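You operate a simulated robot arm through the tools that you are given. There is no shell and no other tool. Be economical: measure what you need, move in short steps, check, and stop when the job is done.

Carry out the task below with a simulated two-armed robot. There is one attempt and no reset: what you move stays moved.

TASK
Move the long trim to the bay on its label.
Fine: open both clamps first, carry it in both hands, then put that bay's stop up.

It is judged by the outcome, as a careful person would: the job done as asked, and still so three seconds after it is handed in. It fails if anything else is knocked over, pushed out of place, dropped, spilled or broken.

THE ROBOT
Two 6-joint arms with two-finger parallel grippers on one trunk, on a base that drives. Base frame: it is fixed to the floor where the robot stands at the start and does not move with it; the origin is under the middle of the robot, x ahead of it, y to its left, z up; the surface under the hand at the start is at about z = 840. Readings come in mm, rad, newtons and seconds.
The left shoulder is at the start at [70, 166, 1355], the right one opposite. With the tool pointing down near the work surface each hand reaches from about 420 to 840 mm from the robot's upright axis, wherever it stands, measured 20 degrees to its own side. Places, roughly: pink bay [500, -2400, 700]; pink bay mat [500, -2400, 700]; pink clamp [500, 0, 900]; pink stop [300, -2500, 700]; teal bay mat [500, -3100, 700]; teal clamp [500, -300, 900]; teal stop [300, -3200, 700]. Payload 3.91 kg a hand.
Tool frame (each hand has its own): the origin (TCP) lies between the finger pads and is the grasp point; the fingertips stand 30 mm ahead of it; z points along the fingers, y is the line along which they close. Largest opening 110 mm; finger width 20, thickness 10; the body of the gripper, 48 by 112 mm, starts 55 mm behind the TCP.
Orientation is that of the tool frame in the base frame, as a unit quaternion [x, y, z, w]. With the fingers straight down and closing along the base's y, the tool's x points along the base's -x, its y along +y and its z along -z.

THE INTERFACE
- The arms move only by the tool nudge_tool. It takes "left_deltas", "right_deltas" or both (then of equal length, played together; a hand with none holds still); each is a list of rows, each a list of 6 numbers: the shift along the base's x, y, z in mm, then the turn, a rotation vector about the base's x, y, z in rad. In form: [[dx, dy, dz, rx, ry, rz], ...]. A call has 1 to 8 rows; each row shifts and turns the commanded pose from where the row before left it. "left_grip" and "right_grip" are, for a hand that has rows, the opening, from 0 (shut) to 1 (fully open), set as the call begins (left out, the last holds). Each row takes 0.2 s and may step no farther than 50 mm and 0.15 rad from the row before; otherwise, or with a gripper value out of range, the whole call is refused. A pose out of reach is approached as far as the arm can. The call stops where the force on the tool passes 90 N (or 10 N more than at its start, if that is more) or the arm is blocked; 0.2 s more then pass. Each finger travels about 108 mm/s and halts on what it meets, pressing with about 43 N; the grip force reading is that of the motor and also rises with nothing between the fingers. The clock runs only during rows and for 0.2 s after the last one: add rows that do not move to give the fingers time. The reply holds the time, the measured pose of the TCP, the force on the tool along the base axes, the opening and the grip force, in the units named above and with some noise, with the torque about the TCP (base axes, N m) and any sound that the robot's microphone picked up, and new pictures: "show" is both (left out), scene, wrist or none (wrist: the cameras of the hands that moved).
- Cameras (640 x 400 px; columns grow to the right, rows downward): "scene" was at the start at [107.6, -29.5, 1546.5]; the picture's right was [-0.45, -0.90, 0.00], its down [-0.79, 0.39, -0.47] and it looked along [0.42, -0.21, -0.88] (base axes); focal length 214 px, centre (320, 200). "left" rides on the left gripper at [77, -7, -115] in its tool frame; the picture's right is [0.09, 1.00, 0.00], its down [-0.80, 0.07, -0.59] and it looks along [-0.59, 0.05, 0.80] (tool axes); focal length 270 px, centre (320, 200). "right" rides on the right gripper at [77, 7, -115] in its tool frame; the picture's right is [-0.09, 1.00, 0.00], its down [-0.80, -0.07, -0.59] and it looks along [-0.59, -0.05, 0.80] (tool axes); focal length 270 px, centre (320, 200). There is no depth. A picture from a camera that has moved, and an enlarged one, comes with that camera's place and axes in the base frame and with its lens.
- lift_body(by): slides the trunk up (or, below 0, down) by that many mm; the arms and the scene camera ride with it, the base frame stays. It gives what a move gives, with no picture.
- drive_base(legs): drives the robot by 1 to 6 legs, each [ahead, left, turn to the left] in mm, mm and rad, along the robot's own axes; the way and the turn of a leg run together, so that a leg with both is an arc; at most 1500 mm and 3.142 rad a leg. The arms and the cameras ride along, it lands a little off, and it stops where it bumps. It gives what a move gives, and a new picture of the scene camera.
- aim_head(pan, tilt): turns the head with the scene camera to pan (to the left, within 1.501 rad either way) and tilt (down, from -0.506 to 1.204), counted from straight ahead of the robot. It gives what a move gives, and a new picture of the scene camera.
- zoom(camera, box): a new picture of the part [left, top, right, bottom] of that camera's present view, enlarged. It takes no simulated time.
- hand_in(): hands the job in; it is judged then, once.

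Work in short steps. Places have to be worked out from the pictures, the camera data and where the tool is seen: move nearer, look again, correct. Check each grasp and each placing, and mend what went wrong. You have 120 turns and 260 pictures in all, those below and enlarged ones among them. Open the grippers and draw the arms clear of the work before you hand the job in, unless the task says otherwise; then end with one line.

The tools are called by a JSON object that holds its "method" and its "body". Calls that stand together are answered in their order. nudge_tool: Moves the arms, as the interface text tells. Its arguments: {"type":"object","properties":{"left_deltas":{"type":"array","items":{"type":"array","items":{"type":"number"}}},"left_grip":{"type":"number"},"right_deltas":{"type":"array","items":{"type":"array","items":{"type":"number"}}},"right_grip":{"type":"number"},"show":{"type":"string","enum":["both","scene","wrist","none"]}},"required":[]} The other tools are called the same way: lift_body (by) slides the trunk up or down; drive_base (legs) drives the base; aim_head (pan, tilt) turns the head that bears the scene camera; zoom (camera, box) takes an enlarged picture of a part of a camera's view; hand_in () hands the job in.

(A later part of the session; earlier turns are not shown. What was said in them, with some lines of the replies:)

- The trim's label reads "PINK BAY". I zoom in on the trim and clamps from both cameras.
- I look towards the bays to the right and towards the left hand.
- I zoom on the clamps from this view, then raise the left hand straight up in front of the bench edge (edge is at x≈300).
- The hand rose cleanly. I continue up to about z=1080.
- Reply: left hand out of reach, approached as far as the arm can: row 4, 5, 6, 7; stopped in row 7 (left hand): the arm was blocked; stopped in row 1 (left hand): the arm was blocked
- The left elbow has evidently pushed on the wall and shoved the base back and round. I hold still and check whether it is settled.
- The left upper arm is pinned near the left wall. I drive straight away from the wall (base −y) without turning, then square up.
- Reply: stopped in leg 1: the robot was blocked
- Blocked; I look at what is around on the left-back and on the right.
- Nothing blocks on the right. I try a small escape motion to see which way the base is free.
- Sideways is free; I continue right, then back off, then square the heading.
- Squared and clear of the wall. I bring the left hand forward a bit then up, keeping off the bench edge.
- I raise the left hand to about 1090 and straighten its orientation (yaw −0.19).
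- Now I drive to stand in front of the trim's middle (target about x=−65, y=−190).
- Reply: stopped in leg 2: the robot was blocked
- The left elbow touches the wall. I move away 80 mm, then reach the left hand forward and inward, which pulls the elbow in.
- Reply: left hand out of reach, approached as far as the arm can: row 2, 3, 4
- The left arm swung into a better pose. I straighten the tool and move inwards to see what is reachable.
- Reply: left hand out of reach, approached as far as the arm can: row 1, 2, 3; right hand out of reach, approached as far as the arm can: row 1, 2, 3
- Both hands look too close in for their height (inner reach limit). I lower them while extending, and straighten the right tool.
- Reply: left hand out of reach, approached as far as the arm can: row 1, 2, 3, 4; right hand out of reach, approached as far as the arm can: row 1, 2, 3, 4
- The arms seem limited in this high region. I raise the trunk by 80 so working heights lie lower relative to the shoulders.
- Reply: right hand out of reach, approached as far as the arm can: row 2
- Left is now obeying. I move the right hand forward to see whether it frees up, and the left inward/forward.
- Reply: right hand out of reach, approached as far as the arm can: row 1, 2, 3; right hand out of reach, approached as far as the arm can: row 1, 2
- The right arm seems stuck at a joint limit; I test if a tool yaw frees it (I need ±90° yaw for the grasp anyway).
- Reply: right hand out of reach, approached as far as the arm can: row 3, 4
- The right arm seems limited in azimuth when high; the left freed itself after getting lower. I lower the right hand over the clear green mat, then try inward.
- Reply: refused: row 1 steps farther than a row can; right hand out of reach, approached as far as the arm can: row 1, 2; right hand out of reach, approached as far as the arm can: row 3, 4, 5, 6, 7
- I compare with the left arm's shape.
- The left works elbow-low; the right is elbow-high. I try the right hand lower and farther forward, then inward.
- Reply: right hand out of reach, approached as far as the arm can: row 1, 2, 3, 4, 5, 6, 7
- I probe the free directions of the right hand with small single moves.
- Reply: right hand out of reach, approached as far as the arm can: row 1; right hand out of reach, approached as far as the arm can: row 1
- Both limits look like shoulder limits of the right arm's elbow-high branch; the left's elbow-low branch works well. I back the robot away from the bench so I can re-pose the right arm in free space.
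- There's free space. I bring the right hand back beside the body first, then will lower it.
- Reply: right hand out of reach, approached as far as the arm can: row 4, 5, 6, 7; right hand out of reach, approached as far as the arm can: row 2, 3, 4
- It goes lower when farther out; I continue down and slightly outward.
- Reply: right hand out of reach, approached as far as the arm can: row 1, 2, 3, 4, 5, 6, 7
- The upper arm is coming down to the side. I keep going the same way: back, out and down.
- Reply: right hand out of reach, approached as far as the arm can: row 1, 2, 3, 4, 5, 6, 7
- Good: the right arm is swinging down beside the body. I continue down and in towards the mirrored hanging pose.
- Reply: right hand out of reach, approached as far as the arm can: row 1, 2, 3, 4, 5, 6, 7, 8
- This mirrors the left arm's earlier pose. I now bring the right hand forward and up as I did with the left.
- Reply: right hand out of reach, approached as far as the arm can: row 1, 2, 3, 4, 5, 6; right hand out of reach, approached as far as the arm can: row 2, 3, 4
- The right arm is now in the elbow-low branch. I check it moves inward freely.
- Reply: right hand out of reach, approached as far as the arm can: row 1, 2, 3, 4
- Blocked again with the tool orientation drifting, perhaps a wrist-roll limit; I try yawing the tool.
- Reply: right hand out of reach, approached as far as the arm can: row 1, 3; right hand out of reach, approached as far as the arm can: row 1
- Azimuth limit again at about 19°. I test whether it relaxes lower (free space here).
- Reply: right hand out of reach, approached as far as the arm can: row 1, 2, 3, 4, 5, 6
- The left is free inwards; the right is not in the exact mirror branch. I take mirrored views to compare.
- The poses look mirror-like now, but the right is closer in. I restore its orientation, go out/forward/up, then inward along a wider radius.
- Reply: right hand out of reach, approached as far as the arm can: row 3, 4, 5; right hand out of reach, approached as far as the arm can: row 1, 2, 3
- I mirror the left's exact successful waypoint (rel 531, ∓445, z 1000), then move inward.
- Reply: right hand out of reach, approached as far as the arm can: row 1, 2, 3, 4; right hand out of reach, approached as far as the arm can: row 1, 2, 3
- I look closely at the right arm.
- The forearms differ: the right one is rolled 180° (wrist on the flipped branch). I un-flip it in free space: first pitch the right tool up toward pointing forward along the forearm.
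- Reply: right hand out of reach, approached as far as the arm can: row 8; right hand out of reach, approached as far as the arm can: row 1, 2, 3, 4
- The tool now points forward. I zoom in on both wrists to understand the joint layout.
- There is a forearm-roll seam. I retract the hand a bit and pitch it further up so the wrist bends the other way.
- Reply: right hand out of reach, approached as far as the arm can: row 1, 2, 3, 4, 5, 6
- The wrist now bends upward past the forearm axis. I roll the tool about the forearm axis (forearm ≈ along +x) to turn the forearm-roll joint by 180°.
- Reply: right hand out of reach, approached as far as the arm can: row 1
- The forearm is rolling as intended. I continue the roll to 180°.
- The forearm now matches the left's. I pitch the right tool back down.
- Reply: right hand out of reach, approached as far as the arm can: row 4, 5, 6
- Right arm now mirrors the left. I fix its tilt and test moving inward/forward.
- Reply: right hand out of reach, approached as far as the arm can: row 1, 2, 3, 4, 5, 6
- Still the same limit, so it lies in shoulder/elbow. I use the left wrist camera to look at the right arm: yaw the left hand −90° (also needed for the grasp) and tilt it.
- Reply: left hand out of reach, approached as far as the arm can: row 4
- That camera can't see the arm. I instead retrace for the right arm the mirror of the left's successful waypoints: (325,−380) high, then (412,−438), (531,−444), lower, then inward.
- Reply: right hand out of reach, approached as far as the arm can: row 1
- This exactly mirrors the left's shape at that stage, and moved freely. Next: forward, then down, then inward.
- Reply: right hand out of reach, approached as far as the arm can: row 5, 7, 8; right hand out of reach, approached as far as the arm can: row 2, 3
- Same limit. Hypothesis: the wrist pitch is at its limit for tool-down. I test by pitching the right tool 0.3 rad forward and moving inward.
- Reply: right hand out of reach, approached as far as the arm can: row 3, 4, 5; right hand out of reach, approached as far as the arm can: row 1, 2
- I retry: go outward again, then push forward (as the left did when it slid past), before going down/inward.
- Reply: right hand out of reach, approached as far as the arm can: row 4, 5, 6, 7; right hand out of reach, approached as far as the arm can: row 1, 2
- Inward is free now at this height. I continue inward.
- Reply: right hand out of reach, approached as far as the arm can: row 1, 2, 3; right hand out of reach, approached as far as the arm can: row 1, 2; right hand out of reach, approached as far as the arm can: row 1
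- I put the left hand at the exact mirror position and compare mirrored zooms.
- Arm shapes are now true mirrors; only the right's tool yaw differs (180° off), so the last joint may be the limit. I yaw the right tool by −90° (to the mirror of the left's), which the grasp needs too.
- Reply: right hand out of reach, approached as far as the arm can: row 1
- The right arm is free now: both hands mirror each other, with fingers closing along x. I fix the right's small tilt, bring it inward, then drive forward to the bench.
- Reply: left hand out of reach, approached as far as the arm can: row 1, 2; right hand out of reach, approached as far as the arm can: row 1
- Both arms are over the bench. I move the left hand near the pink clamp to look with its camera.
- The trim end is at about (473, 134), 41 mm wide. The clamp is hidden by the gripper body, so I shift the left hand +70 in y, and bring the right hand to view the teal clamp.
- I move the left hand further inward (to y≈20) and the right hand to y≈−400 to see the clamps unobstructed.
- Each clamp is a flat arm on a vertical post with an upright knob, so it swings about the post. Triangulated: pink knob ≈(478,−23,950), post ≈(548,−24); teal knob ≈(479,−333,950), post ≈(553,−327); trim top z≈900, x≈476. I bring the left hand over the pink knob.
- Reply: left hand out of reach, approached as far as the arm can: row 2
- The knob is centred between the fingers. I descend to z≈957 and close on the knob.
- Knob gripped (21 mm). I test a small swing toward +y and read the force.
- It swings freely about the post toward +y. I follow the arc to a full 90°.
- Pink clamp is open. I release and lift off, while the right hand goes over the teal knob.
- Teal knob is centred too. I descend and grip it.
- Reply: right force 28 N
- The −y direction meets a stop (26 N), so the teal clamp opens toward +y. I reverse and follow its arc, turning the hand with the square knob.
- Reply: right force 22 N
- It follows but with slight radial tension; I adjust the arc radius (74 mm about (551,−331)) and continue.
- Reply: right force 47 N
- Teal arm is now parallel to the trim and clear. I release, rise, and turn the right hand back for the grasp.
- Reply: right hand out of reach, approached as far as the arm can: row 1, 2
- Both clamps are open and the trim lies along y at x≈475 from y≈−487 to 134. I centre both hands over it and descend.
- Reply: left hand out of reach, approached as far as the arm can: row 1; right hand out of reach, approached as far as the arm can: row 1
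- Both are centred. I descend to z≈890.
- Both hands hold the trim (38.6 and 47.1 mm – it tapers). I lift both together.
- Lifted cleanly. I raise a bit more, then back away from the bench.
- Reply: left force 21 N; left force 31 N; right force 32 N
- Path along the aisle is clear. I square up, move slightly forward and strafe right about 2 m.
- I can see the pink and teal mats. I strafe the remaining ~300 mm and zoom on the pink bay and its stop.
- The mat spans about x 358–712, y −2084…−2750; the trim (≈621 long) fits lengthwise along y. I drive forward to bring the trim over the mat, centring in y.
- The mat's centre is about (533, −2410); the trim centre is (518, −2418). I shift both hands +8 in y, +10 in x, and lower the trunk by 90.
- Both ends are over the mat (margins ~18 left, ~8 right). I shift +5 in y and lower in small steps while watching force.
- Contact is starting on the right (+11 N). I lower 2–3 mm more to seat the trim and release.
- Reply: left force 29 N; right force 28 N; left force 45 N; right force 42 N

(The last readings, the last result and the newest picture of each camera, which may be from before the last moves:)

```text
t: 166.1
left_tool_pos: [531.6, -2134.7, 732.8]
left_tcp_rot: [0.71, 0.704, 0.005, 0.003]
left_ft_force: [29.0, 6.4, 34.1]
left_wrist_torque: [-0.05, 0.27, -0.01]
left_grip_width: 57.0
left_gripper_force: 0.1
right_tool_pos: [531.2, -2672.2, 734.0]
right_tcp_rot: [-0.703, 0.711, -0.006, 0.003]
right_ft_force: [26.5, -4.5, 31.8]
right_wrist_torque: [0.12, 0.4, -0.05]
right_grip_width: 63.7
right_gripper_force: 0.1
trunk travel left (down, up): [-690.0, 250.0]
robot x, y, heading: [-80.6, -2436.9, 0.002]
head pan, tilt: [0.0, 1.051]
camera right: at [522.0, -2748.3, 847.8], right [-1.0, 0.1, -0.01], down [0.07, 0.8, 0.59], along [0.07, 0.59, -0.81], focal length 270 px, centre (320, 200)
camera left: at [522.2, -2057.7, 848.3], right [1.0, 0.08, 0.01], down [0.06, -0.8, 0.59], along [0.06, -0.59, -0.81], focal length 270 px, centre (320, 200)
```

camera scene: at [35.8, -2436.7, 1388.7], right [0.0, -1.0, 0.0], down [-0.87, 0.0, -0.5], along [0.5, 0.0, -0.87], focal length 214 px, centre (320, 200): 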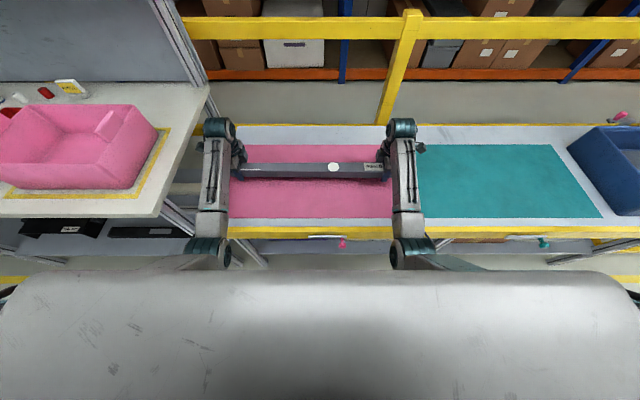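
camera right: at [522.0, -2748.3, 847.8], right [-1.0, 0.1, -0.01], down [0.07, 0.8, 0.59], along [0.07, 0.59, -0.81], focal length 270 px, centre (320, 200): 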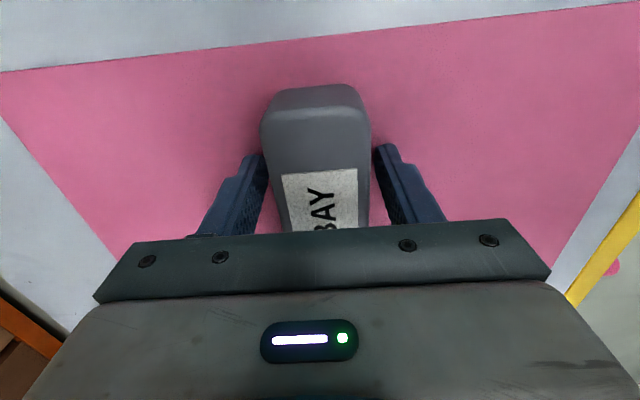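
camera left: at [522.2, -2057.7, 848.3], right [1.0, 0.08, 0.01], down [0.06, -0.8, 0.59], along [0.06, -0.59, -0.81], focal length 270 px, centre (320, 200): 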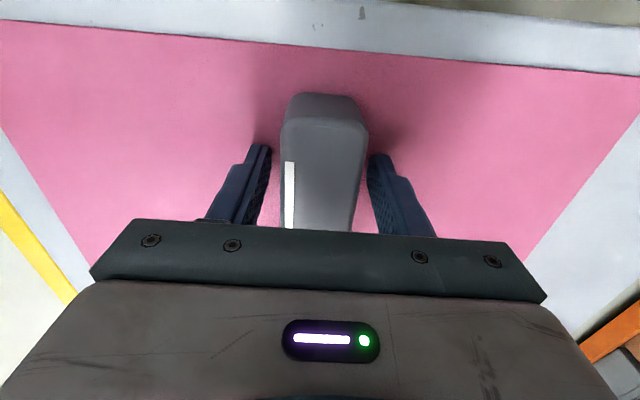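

Released; fingertips touch the mat, so I lift straight up.

{"method": "nudge_tool", "body": {"left_deltas": [[0, 0, 6, 0, 0, 0], [0, 0, 20, 0, 0, 0], [0, 0, 40, 0, 0, 0], [0, 0, 40, 0, 0, 0]], "right_deltas": [[0, 0, 6, 0, 0, 0], [0, 0, 20, 0, 0, 0], [0, 0, 40, 0, 0, 0], [0, 0, 40, 0, 0, 0]], "show": "both"}}

{"method": "zoom", "body": {"camera": "scene", "box": [200, 110, 440, 260]}}

```text
t: 167.1
left_tool_pos: [548.6, -2130.6, 801.5]
left_tcp_rot: [0.71, 0.704, 0.001, 0.0]
left_ft_force: [0.2, -0.4, 0.3]
left_wrist_torque: [-0.01, 0.03, -0.03]
left_grip_width: 71.6
left_gripper_force: 0.0
left hand out of reach, approached as far as the arm can: row 3, 4
right_tool_pos: [551.9, -2670.3, 799.0]
right_tcp_rot: [-0.704, 0.71, -0.002, 0.001]
right_ft_force: [0.6, -0.1, 0.0]
right_wrist_torque: [-0.01, 0.03, 0.03]
right_grip_width: 77.2
right_gripper_force: 0.1
right hand out of reach, approached as far as the arm can: row 3, 4
trunk travel left (down, up): [-690.0, 250.0]
robot x, y, heading: [-79.8, -2433.0, 0.002]
head pan, tilt: [0.0, 1.051]
camera scene: at [37.5, -2436.5, 1388.3], right [0.0, -1.0, 0.0], down [-0.87, 0.0, -0.5], along [0.5, 0.0, -0.87], focal length 214 px, centre (320, 200)
camera right: at [544.2, -2746.8, 913.2], right [-1.0, 0.1, 0.0], down [0.08, 0.8, 0.59], along [0.06, 0.59, -0.81], focal length 270 px, centre (320, 200)
camera left: at [541.2, -2053.2, 916.2], right [1.0, 0.08, 0.0], down [0.06, -0.8, 0.59], along [0.05, -0.59, -0.8], focal length 270 px, centre (320, 200)
```

scene: 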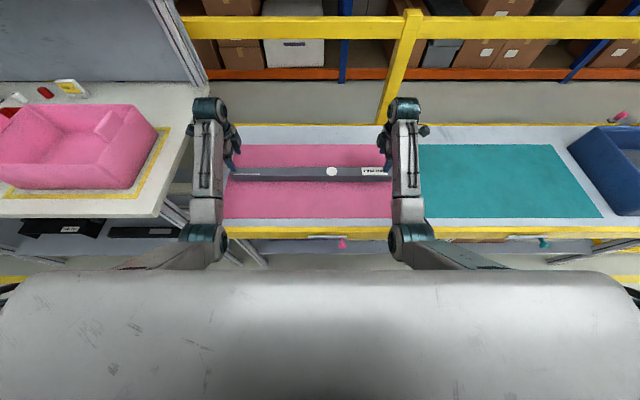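
right: 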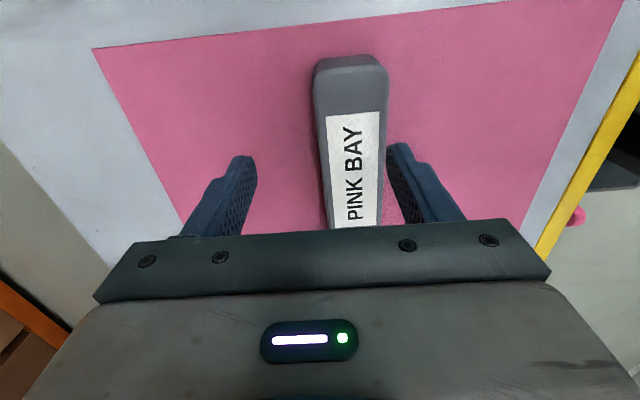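
left: 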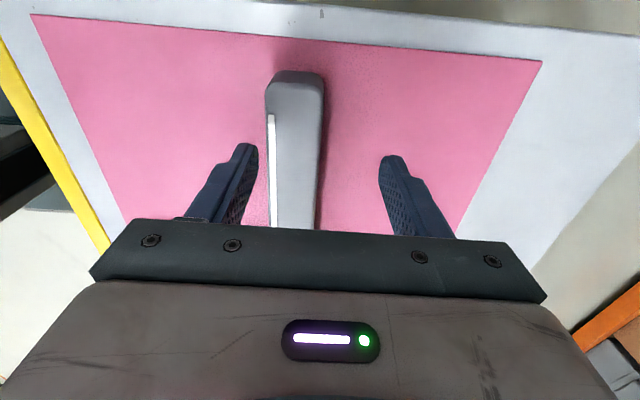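

```text
2.67 times, centred on (320, 185) of scene
camera zoom: at [37.5, -2436.5, 1388.3], right [0.0, -1.0, 0.0], down [-0.87, 0.0, -0.5], along [0.5, 0.0, -0.87], focal length 572 px, centre (320, 240)
```

zoom: 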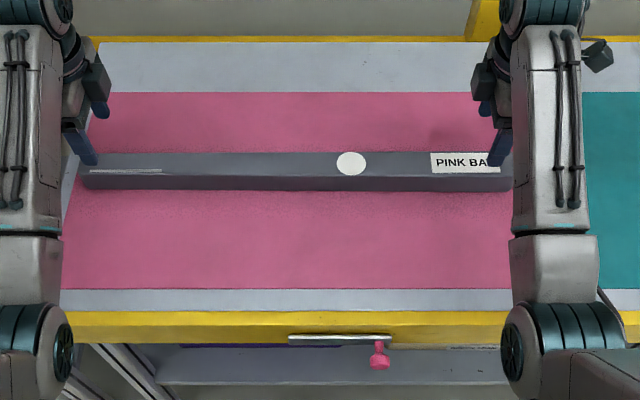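

The trim rests fully on the pink mat. Now I look closely at the pink stop on the bench's front edge.

{"method": "zoom", "body": {"camera": "scene", "box": [290, 215, 370, 265]}}

{"method": "zoom", "body": {"camera": "scene", "box": [500, 215, 580, 265]}}

```text
8.00 times, centred on (330, 240) of scene
camera zoom: at [37.5, -2436.5, 1388.3], right [0.0, -1.0, 0.0], down [-0.87, 0.0, -0.5], along [0.5, 0.0, -0.87], focal length 1716 px, centre (240, -120)
```

zoom: 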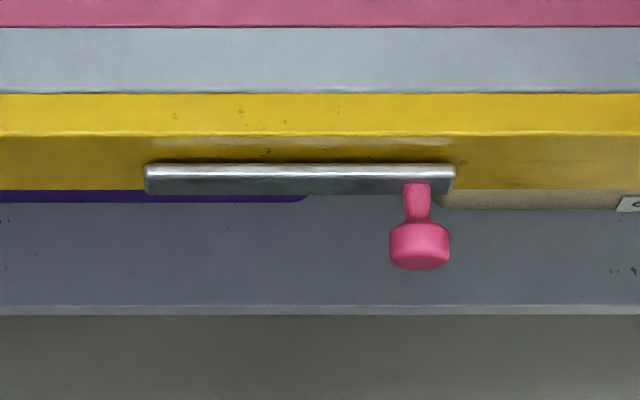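

```text
8.00 times, centred on (540, 240) of scene
camera zoom: at [37.5, -2436.5, 1388.3], right [0.0, -1.0, 0.0], down [-0.87, 0.0, -0.5], along [0.5, 0.0, -0.87], focal length 1716 px, centre (-1440, -120)
```

zoom: 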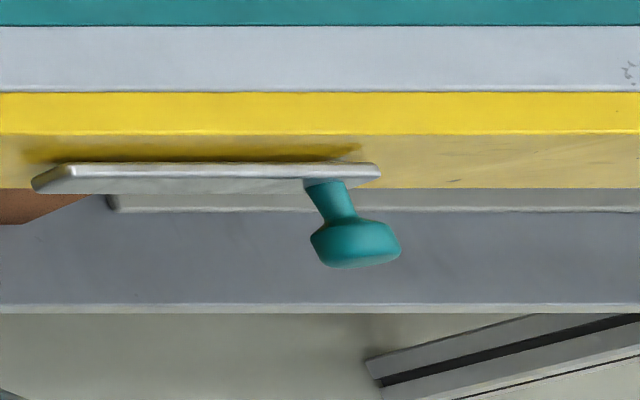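

The stop is a bar on the front face (y −2396…−2529) with a pink knob sticking out toward the robot near its −y end at ≈(263,−2512,688); it presumably pivots at the +y end and swings up. I back off and shift right so the left hand can work on it.

{"method": "drive_base", "body": {"legs": [[-270, 0, 0], [0, -280, 0]]}}

{"method": "nudge_tool", "body": {"left_deltas": [[0, 0, 0, 0, 0, 0.15], [0, 0, 0, 0, 0, 0.15], [0, 0, 0, 0, 0, 0.15], [0, 0, 0, 0, 0, 0.15], [0, 0, 0, 0, 0, 0.15], [0, 0, 0, 0, 0, 0.15], [0, 0, 0, 0, 0, 0.15], [0, 0, 0, 0, 0, 0.15]], "show": "none"}}

{"method": "nudge_tool", "body": {"left_deltas": [[0, 0, 0, 0, 0, 0.15], [0, 0, 0, 0, 0, 0.15], [0, 0, 0, 0, 0, 0.06]], "show": "both"}}

```text
t: 170.6
left_tool_pos: [280.6, -2411.5, 802.8]
left_tcp_rot: [0.711, 0.703, 0.002, 0.002]
left_ft_force: [-0.1, -1.1, 0.2]
left_wrist_torque: [-0.01, -0.02, 0.02]
left_grip_width: 71.5
left_gripper_force: 0.1
right_tool_pos: [280.9, -2952.3, 800.1]
right_tcp_rot: [-0.703, 0.711, -0.003, 0.001]
right_ft_force: [0.7, -0.3, -0.6]
right_wrist_torque: [-0.01, -0.02, -0.02]
right_grip_width: 77.2
right_gripper_force: 0.1
trunk travel left (down, up): [-690.0, 250.0]
robot x, y, heading: [-351.3, -2716.7, -0.005]
head pan, tilt: [0.0, 1.051]
camera scene: at [-233.3, -2716.8, 1388.7], right [0.0, -1.0, 0.0], down [-0.87, 0.0, -0.5], along [0.5, 0.0, -0.87], focal length 214 px, centre (320, 200)
```

scene: 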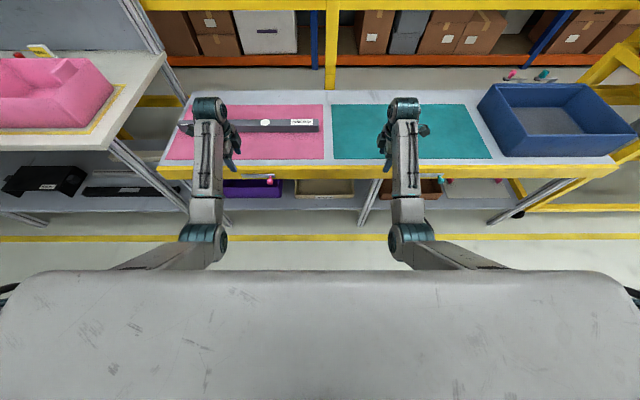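

```text
t: 172.4
left_tool_pos: [282.4, -2412.7, 802.3]
left_tcp_rot: [0.189, 0.982, 0.003, 0.002]
left_ft_force: [-0.4, -0.4, -0.3]
left_wrist_torque: [-0.02, 0.04, -0.01]
left_grip_width: 71.5
left_gripper_force: 0.0
right_tool_pos: [282.1, -2952.4, 800.9]
right_tcp_rot: [-0.703, 0.711, -0.003, 0.001]
right_ft_force: [-0.3, 0.4, -0.4]
right_wrist_torque: [-0.03, -0.01, 0.0]
right_grip_width: 77.1
right_gripper_force: 0.0
trunk travel left (down, up): [-690.0, 250.0]
robot x, y, heading: [-351.2, -2716.4, -0.004]
head pan, tilt: [0.0, 1.051]
```

```text
t: 173.2
left_tool_pos: [281.6, -2411.9, 803.4]
left_tcp_rot: [0.011, 1.0, 0.002, 0.001]
left_ft_force: [-0.7, 0.4, -0.3]
left_wrist_torque: [0.0, -0.01, 0.03]
left_grip_width: 71.6
left_gripper_force: 0.2
right_tool_pos: [281.3, -2951.6, 801.1]
right_tcp_rot: [-0.703, 0.711, -0.003, 0.002]
right_ft_force: [-0.2, 0.1, 0.4]
right_wrist_torque: [0.05, 0.01, 0.0]
right_grip_width: 76.9
right_gripper_force: 0.1
trunk travel left (down, up): [-690.0, 250.0]
robot x, y, heading: [-349.3, -2710.8, -0.005]
head pan, tilt: [0.0, 1.051]
camera scene: at [-233.3, -2716.8, 1388.7], right [0.0, -1.0, 0.0], down [-0.87, 0.0, -0.5], along [0.5, 0.0, -0.87], focal length 214 px, centre (320, 200)
camera left: at [203.0, -2418.1, 917.1], right [-0.07, 1.0, 0.01], down [0.8, 0.05, 0.6], along [0.59, 0.04, -0.8], focal length 270 px, centre (320, 200)
```

scene: 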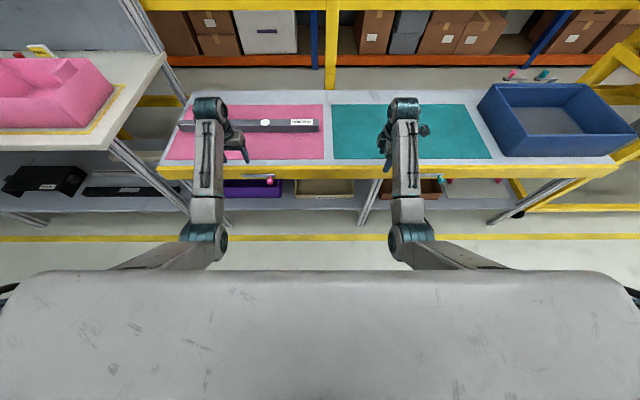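
left: 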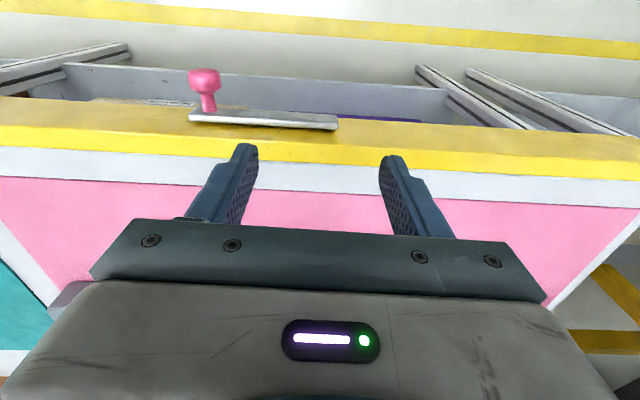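

I move the left hand over the knob and look again.

{"method": "nudge_tool", "body": {"left_deltas": [[-8, -35, 0, 0, 0, -0.02], [-8, -35, -15, 0, 0, 0], [0, -29, -30, 0, 0, 0]], "show": "wrist"}}

{"method": "zoom", "body": {"camera": "scene", "box": [200, 130, 320, 205]}}

```text
t: 174.0
left_tool_pos: [267.1, -2511.6, 751.5]
left_tcp_rot: [0.022, 1.0, 0.002, -0.001]
left_ft_force: [0.3, -0.2, 0.4]
left_wrist_torque: [0.0, 0.0, 0.05]
left_grip_width: 71.4
left_gripper_force: 0.1
left hand out of reach, approached as far as the arm can: row 1
right_tool_pos: [281.9, -2953.0, 800.6]
right_tcp_rot: [-0.703, 0.711, -0.002, 0.001]
right_ft_force: [0.4, -0.4, -0.2]
right_wrist_torque: [0.02, -0.01, -0.01]
right_grip_width: 77.2
right_gripper_force: 0.0
trunk travel left (down, up): [-690.0, 250.0]
robot x, y, heading: [-349.8, -2714.0, -0.004]
head pan, tilt: [0.0, 1.051]
camera left: at [189.4, -2516.0, 866.3], right [-0.04, 1.0, 0.01], down [0.8, 0.03, 0.59], along [0.59, 0.03, -0.8], focal length 270 px, centre (320, 200)
```

left: 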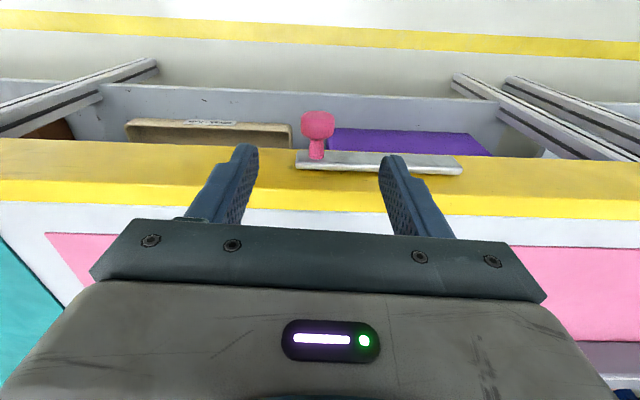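

```text
5.33 times, centred on (260, 168) of scene
camera zoom: at [-232.9, -2717.6, 1388.7], right [0.0, -1.0, 0.0], down [-0.87, 0.0, -0.5], along [0.5, 0.0, -0.87], focal length 1144 px, centre (640, 373)
```

zoom: 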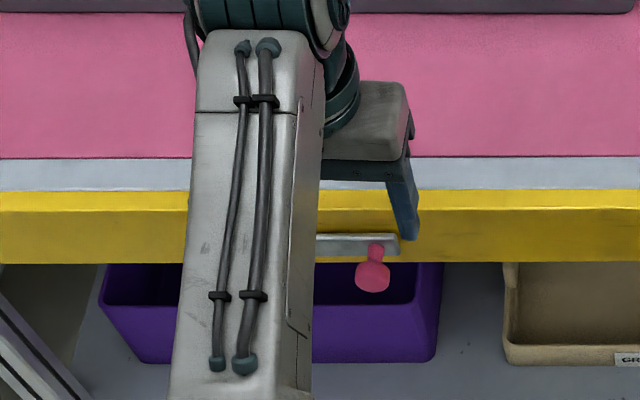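

Two-view triangulation puts the knob centre at (267,−2513,665). I descend to z≈678 and grip it.

{"method": "nudge_tool", "body": {"left_deltas": [[-1, -1, -25, 0, 0, -0.02], [0, 0, -25, 0, 0, 0], [0, 0, -24, 0, 0, 0]], "show": "none"}}

{"method": "nudge_tool", "body": {"left_deltas": [[0, 0, 0, 0, 0, 0], [0, 0, 0, 0, 0, 0], [0, 0, 0, 0, 0, 0]], "left_grip": 0.05, "show": "wrist"}}

```text
t: 174.8
left_tool_pos: [267.4, -2513.2, 678.3]
left_tcp_rot: [0.032, 0.999, 0.002, -0.001]
left_ft_force: [-0.3, 0.1, 0.0]
left_wrist_torque: [0.01, 0.04, -0.04]
left_grip_width: 71.5
left_gripper_force: 0.0
right_tool_pos: [282.4, -2952.5, 799.9]
right_tcp_rot: [-0.703, 0.712, -0.003, 0.001]
right_ft_force: [-0.2, 0.2, 0.5]
right_wrist_torque: [0.02, 0.0, -0.01]
right_grip_width: 77.0
right_gripper_force: 0.0
trunk travel left (down, up): [-690.0, 250.0]
robot x, y, heading: [-347.4, -2714.4, -0.003]
head pan, tilt: [0.0, 1.051]
```

```text
t: 175.6
left_tool_pos: [267.0, -2513.2, 678.6]
left_tcp_rot: [0.03, 1.0, 0.003, 0.0]
left_ft_force: [0.3, 1.8, -0.6]
left_wrist_torque: [0.01, -0.05, -0.06]
left_grip_width: 24.8
left_gripper_force: 45.1
right_tool_pos: [281.6, -2951.6, 799.6]
right_tcp_rot: [-0.703, 0.711, -0.003, 0.002]
right_ft_force: [0.8, -1.6, 1.0]
right_wrist_torque: [0.0, -0.02, -0.02]
right_grip_width: 77.1
right_gripper_force: 0.0
trunk travel left (down, up): [-690.0, 250.0]
robot x, y, heading: [-348.6, -2716.2, -0.007]
head pan, tilt: [0.0, 1.051]
camera left: at [187.8, -2515.5, 792.4], right [-0.02, 1.0, 0.01], down [0.8, 0.02, 0.59], along [0.59, 0.02, -0.8], focal length 270 px, centre (320, 200)
```

left: 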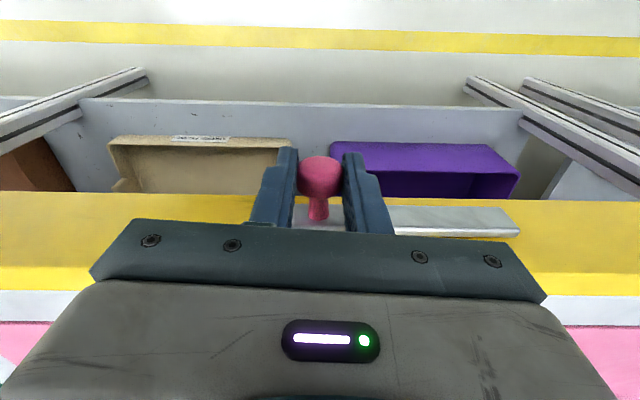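

Knob gripped (25 mm). I test lifting by 12 mm.

{"method": "nudge_tool", "body": {"left_deltas": [[0, 0, 6, 0, 0, 0], [0, 1, 6, 0, 0, 0]], "show": "wrist"}}

```text
t: 176.2
left_tool_pos: [267.4, -2512.3, 688.9]
left_tcp_rot: [0.033, 0.999, 0.002, -0.001]
left_ft_force: [-4.8, -7.6, -4.5]
left_wrist_torque: [-0.45, -0.39, -0.1]
left_grip_width: 24.7
left_gripper_force: 44.5
right_tool_pos: [280.5, -2951.2, 800.0]
right_tcp_rot: [-0.703, 0.711, -0.004, 0.002]
right_ft_force: [-1.0, 1.2, -0.8]
right_wrist_torque: [-0.02, 0.03, 0.01]
right_grip_width: 77.1
right_gripper_force: 0.1
trunk travel left (down, up): [-690.0, 250.0]
robot x, y, heading: [-350.7, -2717.2, -0.007]
head pan, tilt: [0.0, 1.051]
camera left: at [188.1, -2514.7, 803.7], right [-0.02, 1.0, 0.0], down [0.81, 0.02, 0.59], along [0.59, 0.02, -0.81], focal length 270 px, centre (320, 200)
```

left: 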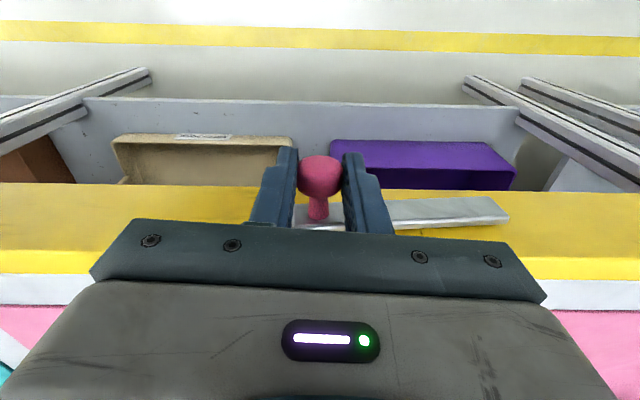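

The bar tilts about its +y end as expected. I follow the arc.

{"method": "nudge_tool", "body": {"left_deltas": [[0, 3, 15.9, 0, 0, 0], [0, 5.3, 15.3, 0, 0, 0], [0, 7.5, 14.3, 0, 0, 0], [0, 9.6, 13, 0, 0, 0]], "show": "wrist"}}

```text
t: 177.2
left_tool_pos: [267.2, -2488.3, 749.8]
left_tcp_rot: [0.033, 0.999, 0.004, 0.003]
left_ft_force: [-4.7, -22.3, 14.0]
left_wrist_torque: [-0.64, -0.38, -0.12]
left_grip_width: 25.1
left_gripper_force: 44.9
right_tool_pos: [280.0, -2955.0, 800.5]
right_tcp_rot: [-0.703, 0.711, -0.003, 0.003]
right_ft_force: [0.0, -0.1, 0.3]
right_wrist_torque: [-0.02, -0.02, -0.02]
right_grip_width: 77.0
right_gripper_force: 0.1
trunk travel left (down, up): [-690.0, 250.0]
robot x, y, heading: [-348.8, -2712.4, -0.005]
head pan, tilt: [0.0, 1.051]
camera left: at [187.8, -2490.8, 865.2], right [-0.02, 1.0, 0.01], down [0.8, 0.01, 0.6], along [0.6, 0.02, -0.8], focal length 270 px, centre (320, 200)
```

left: 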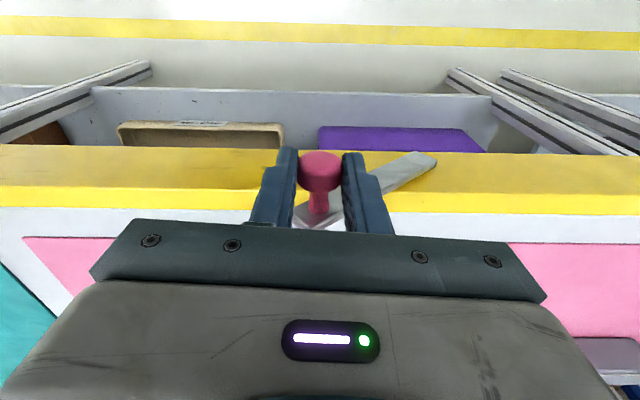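

Good; a small radial tension suggests a slightly larger radius (≈114). I continue to vertical.

{"method": "nudge_tool", "body": {"left_deltas": [[0, 10.5, 12.6, 0, 0, 0], [0, 13.4, 10.6, 0, 0, 0], [0, 14.7, 8.5, 0, 0, 0], [0, 16, 6.3, 0, 0, 0], [0, 16.6, 3.8, 0, 0, 0]], "show": "wrist"}}

```text
t: 178.4
left_tool_pos: [267.6, -2412.6, 788.9]
left_tcp_rot: [0.031, 1.0, 0.003, -0.002]
left_ft_force: [-2.0, -3.1, -6.8]
left_wrist_torque: [-0.43, -0.61, -0.03]
left_grip_width: 24.9
left_gripper_force: 44.9
right_tool_pos: [282.5, -2951.3, 799.8]
right_tcp_rot: [-0.703, 0.711, -0.003, 0.001]
right_ft_force: [-0.9, -0.2, 0.5]
right_wrist_torque: [0.0, -0.02, 0.0]
right_grip_width: 76.9
right_gripper_force: 0.0
trunk travel left (down, up): [-690.0, 250.0]
robot x, y, heading: [-352.4, -2714.7, -0.006]
head pan, tilt: [0.0, 1.051]
camera left: at [188.9, -2415.2, 903.8], right [-0.03, 1.0, 0.01], down [0.81, 0.02, 0.59], along [0.59, 0.02, -0.81], focal length 270 px, centre (320, 200)
```

left: 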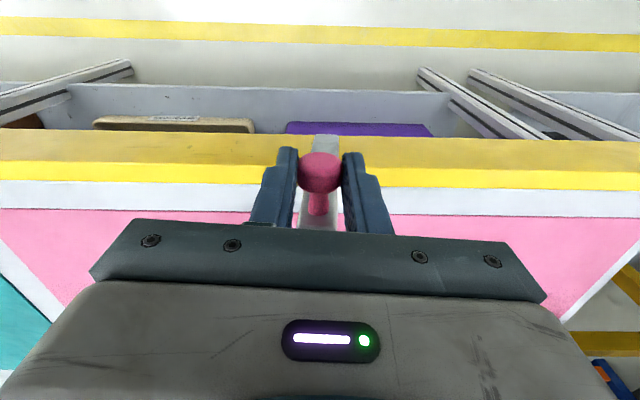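

Nearly vertical. I go a bit further to find the end stop.

{"method": "nudge_tool", "body": {"left_deltas": [[0, 6, 0, 0, 0, 0], [0, 5, 0, 0, 0, 0]], "show": "wrist"}}

```text
t: 179.0
left_tool_pos: [266.4, -2404.2, 789.9]
left_tcp_rot: [0.033, 0.999, 0.004, -0.001]
left_ft_force: [-4.9, -10.4, -3.3]
left_wrist_torque: [-0.45, -0.45, -0.19]
left_grip_width: 24.9
left_gripper_force: 45.5
right_tool_pos: [280.8, -2953.5, 800.4]
right_tcp_rot: [-0.703, 0.712, -0.003, 0.003]
right_ft_force: [1.0, 0.1, -0.6]
right_wrist_torque: [0.01, 0.0, 0.03]
right_grip_width: 77.1
right_gripper_force: 0.1
trunk travel left (down, up): [-690.0, 250.0]
robot x, y, heading: [-347.6, -2713.2, -0.005]
head pan, tilt: [0.0, 1.051]
camera left: at [188.6, -2407.2, 904.7], right [-0.02, 1.0, 0.01], down [0.8, 0.02, 0.59], along [0.59, 0.02, -0.8], focal length 270 px, centre (320, 200)
```

left: 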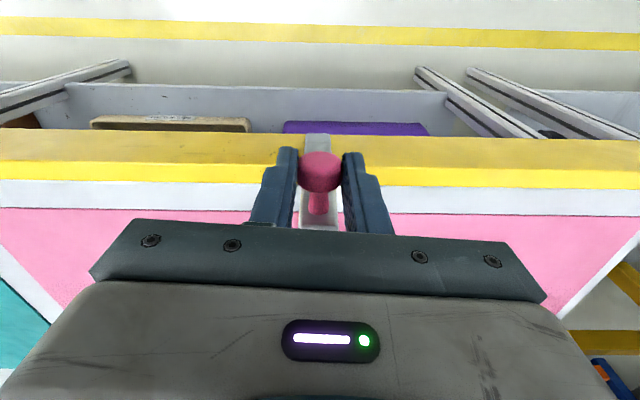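

{"method": "nudge_tool", "body": {"left_deltas": [[0, 4, 0, 0, 0, 0], [0, 3, 0, 0, 0, 0]], "show": "none"}}

```text
t: 179.6
left_tool_pos: [266.7, -2403.9, 789.4]
left_tcp_rot: [0.035, 0.999, 0.003, 0.0]
left_ft_force: [-11.6, -39.2, -9.1]
left_wrist_torque: [-0.8, -0.36, -0.36]
left_grip_width: 24.8
left_gripper_force: 44.6
right_tool_pos: [281.2, -2957.9, 800.4]
right_tcp_rot: [-0.702, 0.712, -0.001, 0.004]
right_ft_force: [0.0, 0.6, -0.4]
right_wrist_torque: [0.0, 0.0, 0.02]
right_grip_width: 77.0
right_gripper_force: 0.0
trunk travel left (down, up): [-690.0, 250.0]
robot x, y, heading: [-348.2, -2718.8, -0.004]
head pan, tilt: [0.0, 1.051]
```

The end stop is reached (39 N), so the stop is fully up. I ease the push, release and rise straight up.

{"method": "nudge_tool", "body": {"left_deltas": [[0, -5, 0, 0, 0, 0], [0, 0, 0, 0, 0, 0]], "show": "none"}}

{"method": "nudge_tool", "body": {"left_deltas": [[0, 0, 0, 0, 0, 0], [0, 0, 0, 0, 0, 0], [-20, 0, 10, 0, 0, 0], [-30, 0, 20, 0, 0, 0]], "left_grip": 0.7, "show": "both"}}

```text
t: 180.2
left_tool_pos: [267.6, -2404.7, 790.4]
left_tcp_rot: [0.032, 0.999, 0.004, 0.0]
left_ft_force: [-10.2, -30.5, -10.3]
left_wrist_torque: [-0.46, 0.58, -0.18]
left_grip_width: 24.7
left_gripper_force: 45.3
right_tool_pos: [281.9, -2953.5, 800.2]
right_tcp_rot: [-0.702, 0.712, -0.002, 0.004]
right_ft_force: [-0.2, -0.1, -0.4]
right_wrist_torque: [0.0, -0.04, 0.01]
right_grip_width: 77.2
right_gripper_force: 0.1
trunk travel left (down, up): [-690.0, 250.0]
robot x, y, heading: [-350.4, -2715.4, -0.011]
head pan, tilt: [0.0, 1.051]
```

```text
t: 181.2
left_tool_pos: [235.4, -2391.3, 781.6]
left_tcp_rot: [0.031, 1.0, 0.002, 0.002]
left_ft_force: [-0.8, 1.2, 0.1]
left_wrist_torque: [0.02, -0.02, 0.03]
left_grip_width: 77.1
left_gripper_force: 0.1
left hand out of reach, approached as far as the arm can: row 3, 4
right_tool_pos: [281.8, -2952.0, 800.1]
right_tcp_rot: [-0.703, 0.711, -0.003, 0.002]
right_ft_force: [0.1, 0.4, 0.2]
right_wrist_torque: [0.03, -0.03, 0.0]
right_grip_width: 77.3
right_gripper_force: 0.1
trunk travel left (down, up): [-690.0, 250.0]
robot x, y, heading: [-350.2, -2716.1, -0.004]
head pan, tilt: [0.0, 1.051]
camera scene: at [-234.0, -2716.3, 1388.8], right [-0.01, -1.0, 0.0], down [-0.87, 0.0, -0.5], along [0.5, 0.0, -0.87], focal length 214 px, centre (320, 200)
camera left: at [156.0, -2393.5, 896.3], right [-0.02, 1.0, 0.0], down [0.8, 0.02, 0.6], along [0.6, 0.02, -0.8], focal length 270 px, centre (320, 200)
```

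scene: 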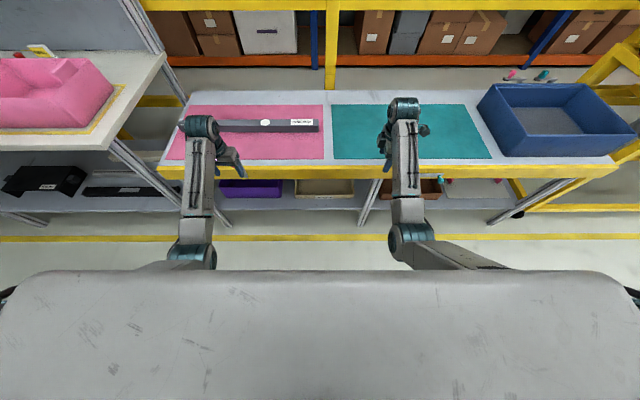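
left: 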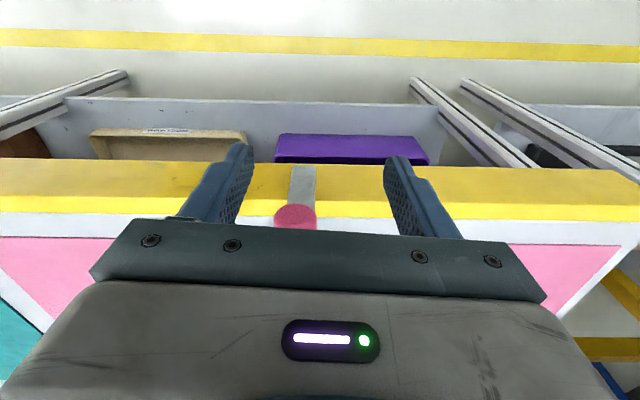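

The stop stays up by itself. I back the robot straight away and verify everything.

{"method": "drive_base", "body": {"legs": [[-300, 0, 0]]}}

{"method": "aim_head", "body": {"pan": 0.25, "tilt": 0.7}}

{"method": "zoom", "body": {"camera": "scene", "box": [200, 120, 400, 245]}}

```text
t: 183.2
left_tool_pos: [-60.8, -2390.7, 781.7]
left_tcp_rot: [0.032, 0.999, 0.003, 0.001]
left_ft_force: [-0.5, 1.1, 0.9]
left_wrist_torque: [0.0, -0.05, -0.01]
left_grip_width: 76.9
left_gripper_force: 0.0
right_tool_pos: [-15.0, -2951.9, 800.5]
right_tcp_rot: [-0.702, 0.712, -0.003, 0.001]
right_ft_force: [0.1, -0.7, -0.2]
right_wrist_torque: [-0.01, 0.04, -0.03]
right_grip_width: 76.9
right_gripper_force: 0.1
trunk travel left (down, up): [-690.0, 250.0]
robot x, y, heading: [-644.6, -2711.8, -0.005]
head pan, tilt: [0.0, 1.051]
camera scene: at [-529.6, -2715.2, 1388.7], right [-0.01, -1.0, 0.0], down [-0.87, 0.01, -0.5], along [0.5, 0.0, -0.87], focal length 214 px, centre (320, 200)
```

scene: 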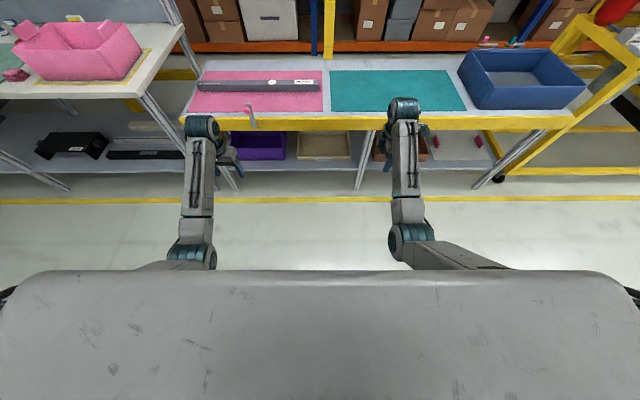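

```text
t: 184.0
left_tool_pos: [-59.6, -2390.7, 781.5]
left_tcp_rot: [0.033, 0.999, 0.002, 0.001]
left_ft_force: [1.0, 0.2, -0.5]
left_wrist_torque: [-0.02, 0.02, 0.03]
left_grip_width: 77.1
left_gripper_force: 0.1
right_tool_pos: [-13.7, -2951.4, 799.4]
right_tcp_rot: [-0.703, 0.712, -0.003, 0.002]
right_ft_force: [-0.1, 0.1, -0.1]
right_wrist_torque: [0.01, -0.02, 0.05]
right_grip_width: 77.0
right_gripper_force: 0.1
trunk travel left (down, up): [-690.0, 250.0]
robot x, y, heading: [-644.8, -2714.3, -0.01]
head pan, tilt: [0.25, 0.7]
camera scene: at [-513.2, -2694.5, 1415.4], right [0.24, -0.97, 0.0], down [-0.63, -0.15, -0.76], along [0.74, 0.18, -0.65], focal length 214 px, centre (320, 200)
```

scene: 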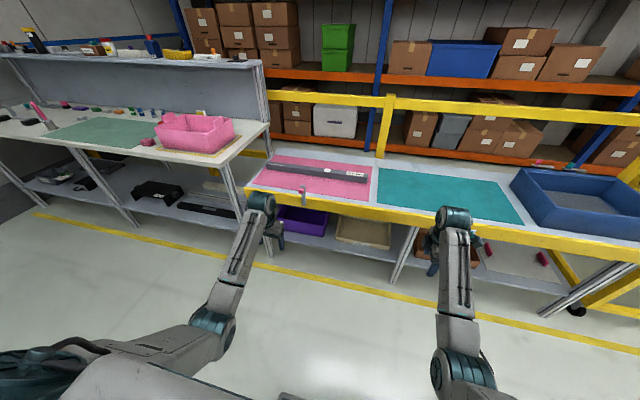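

```text
3.20 times, centred on (300, 182) of scene
camera zoom: at [-513.2, -2694.5, 1415.4], right [0.24, -0.97, 0.0], down [-0.63, -0.15, -0.76], along [0.74, 0.18, -0.65], focal length 686 px, centre (384, 256)
```

zoom: 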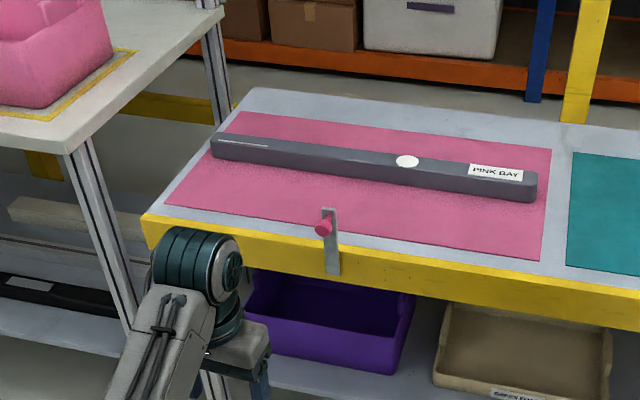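

The trim lies on the pink mat, the pink stop stands upright, both clamps are open, and the grippers are open and clear. I hand in.

{"method": "hand_in", "body": {}}

```text
The job is handed in.
```

The long trim is in the pink bay: both clamps were opened first, it was carried in both hands, and the pink stop is up. On the way, the left arm pressed against the side wall and pushed the robot's base back about 18 cm. I saw nothing on the bench moved by it.
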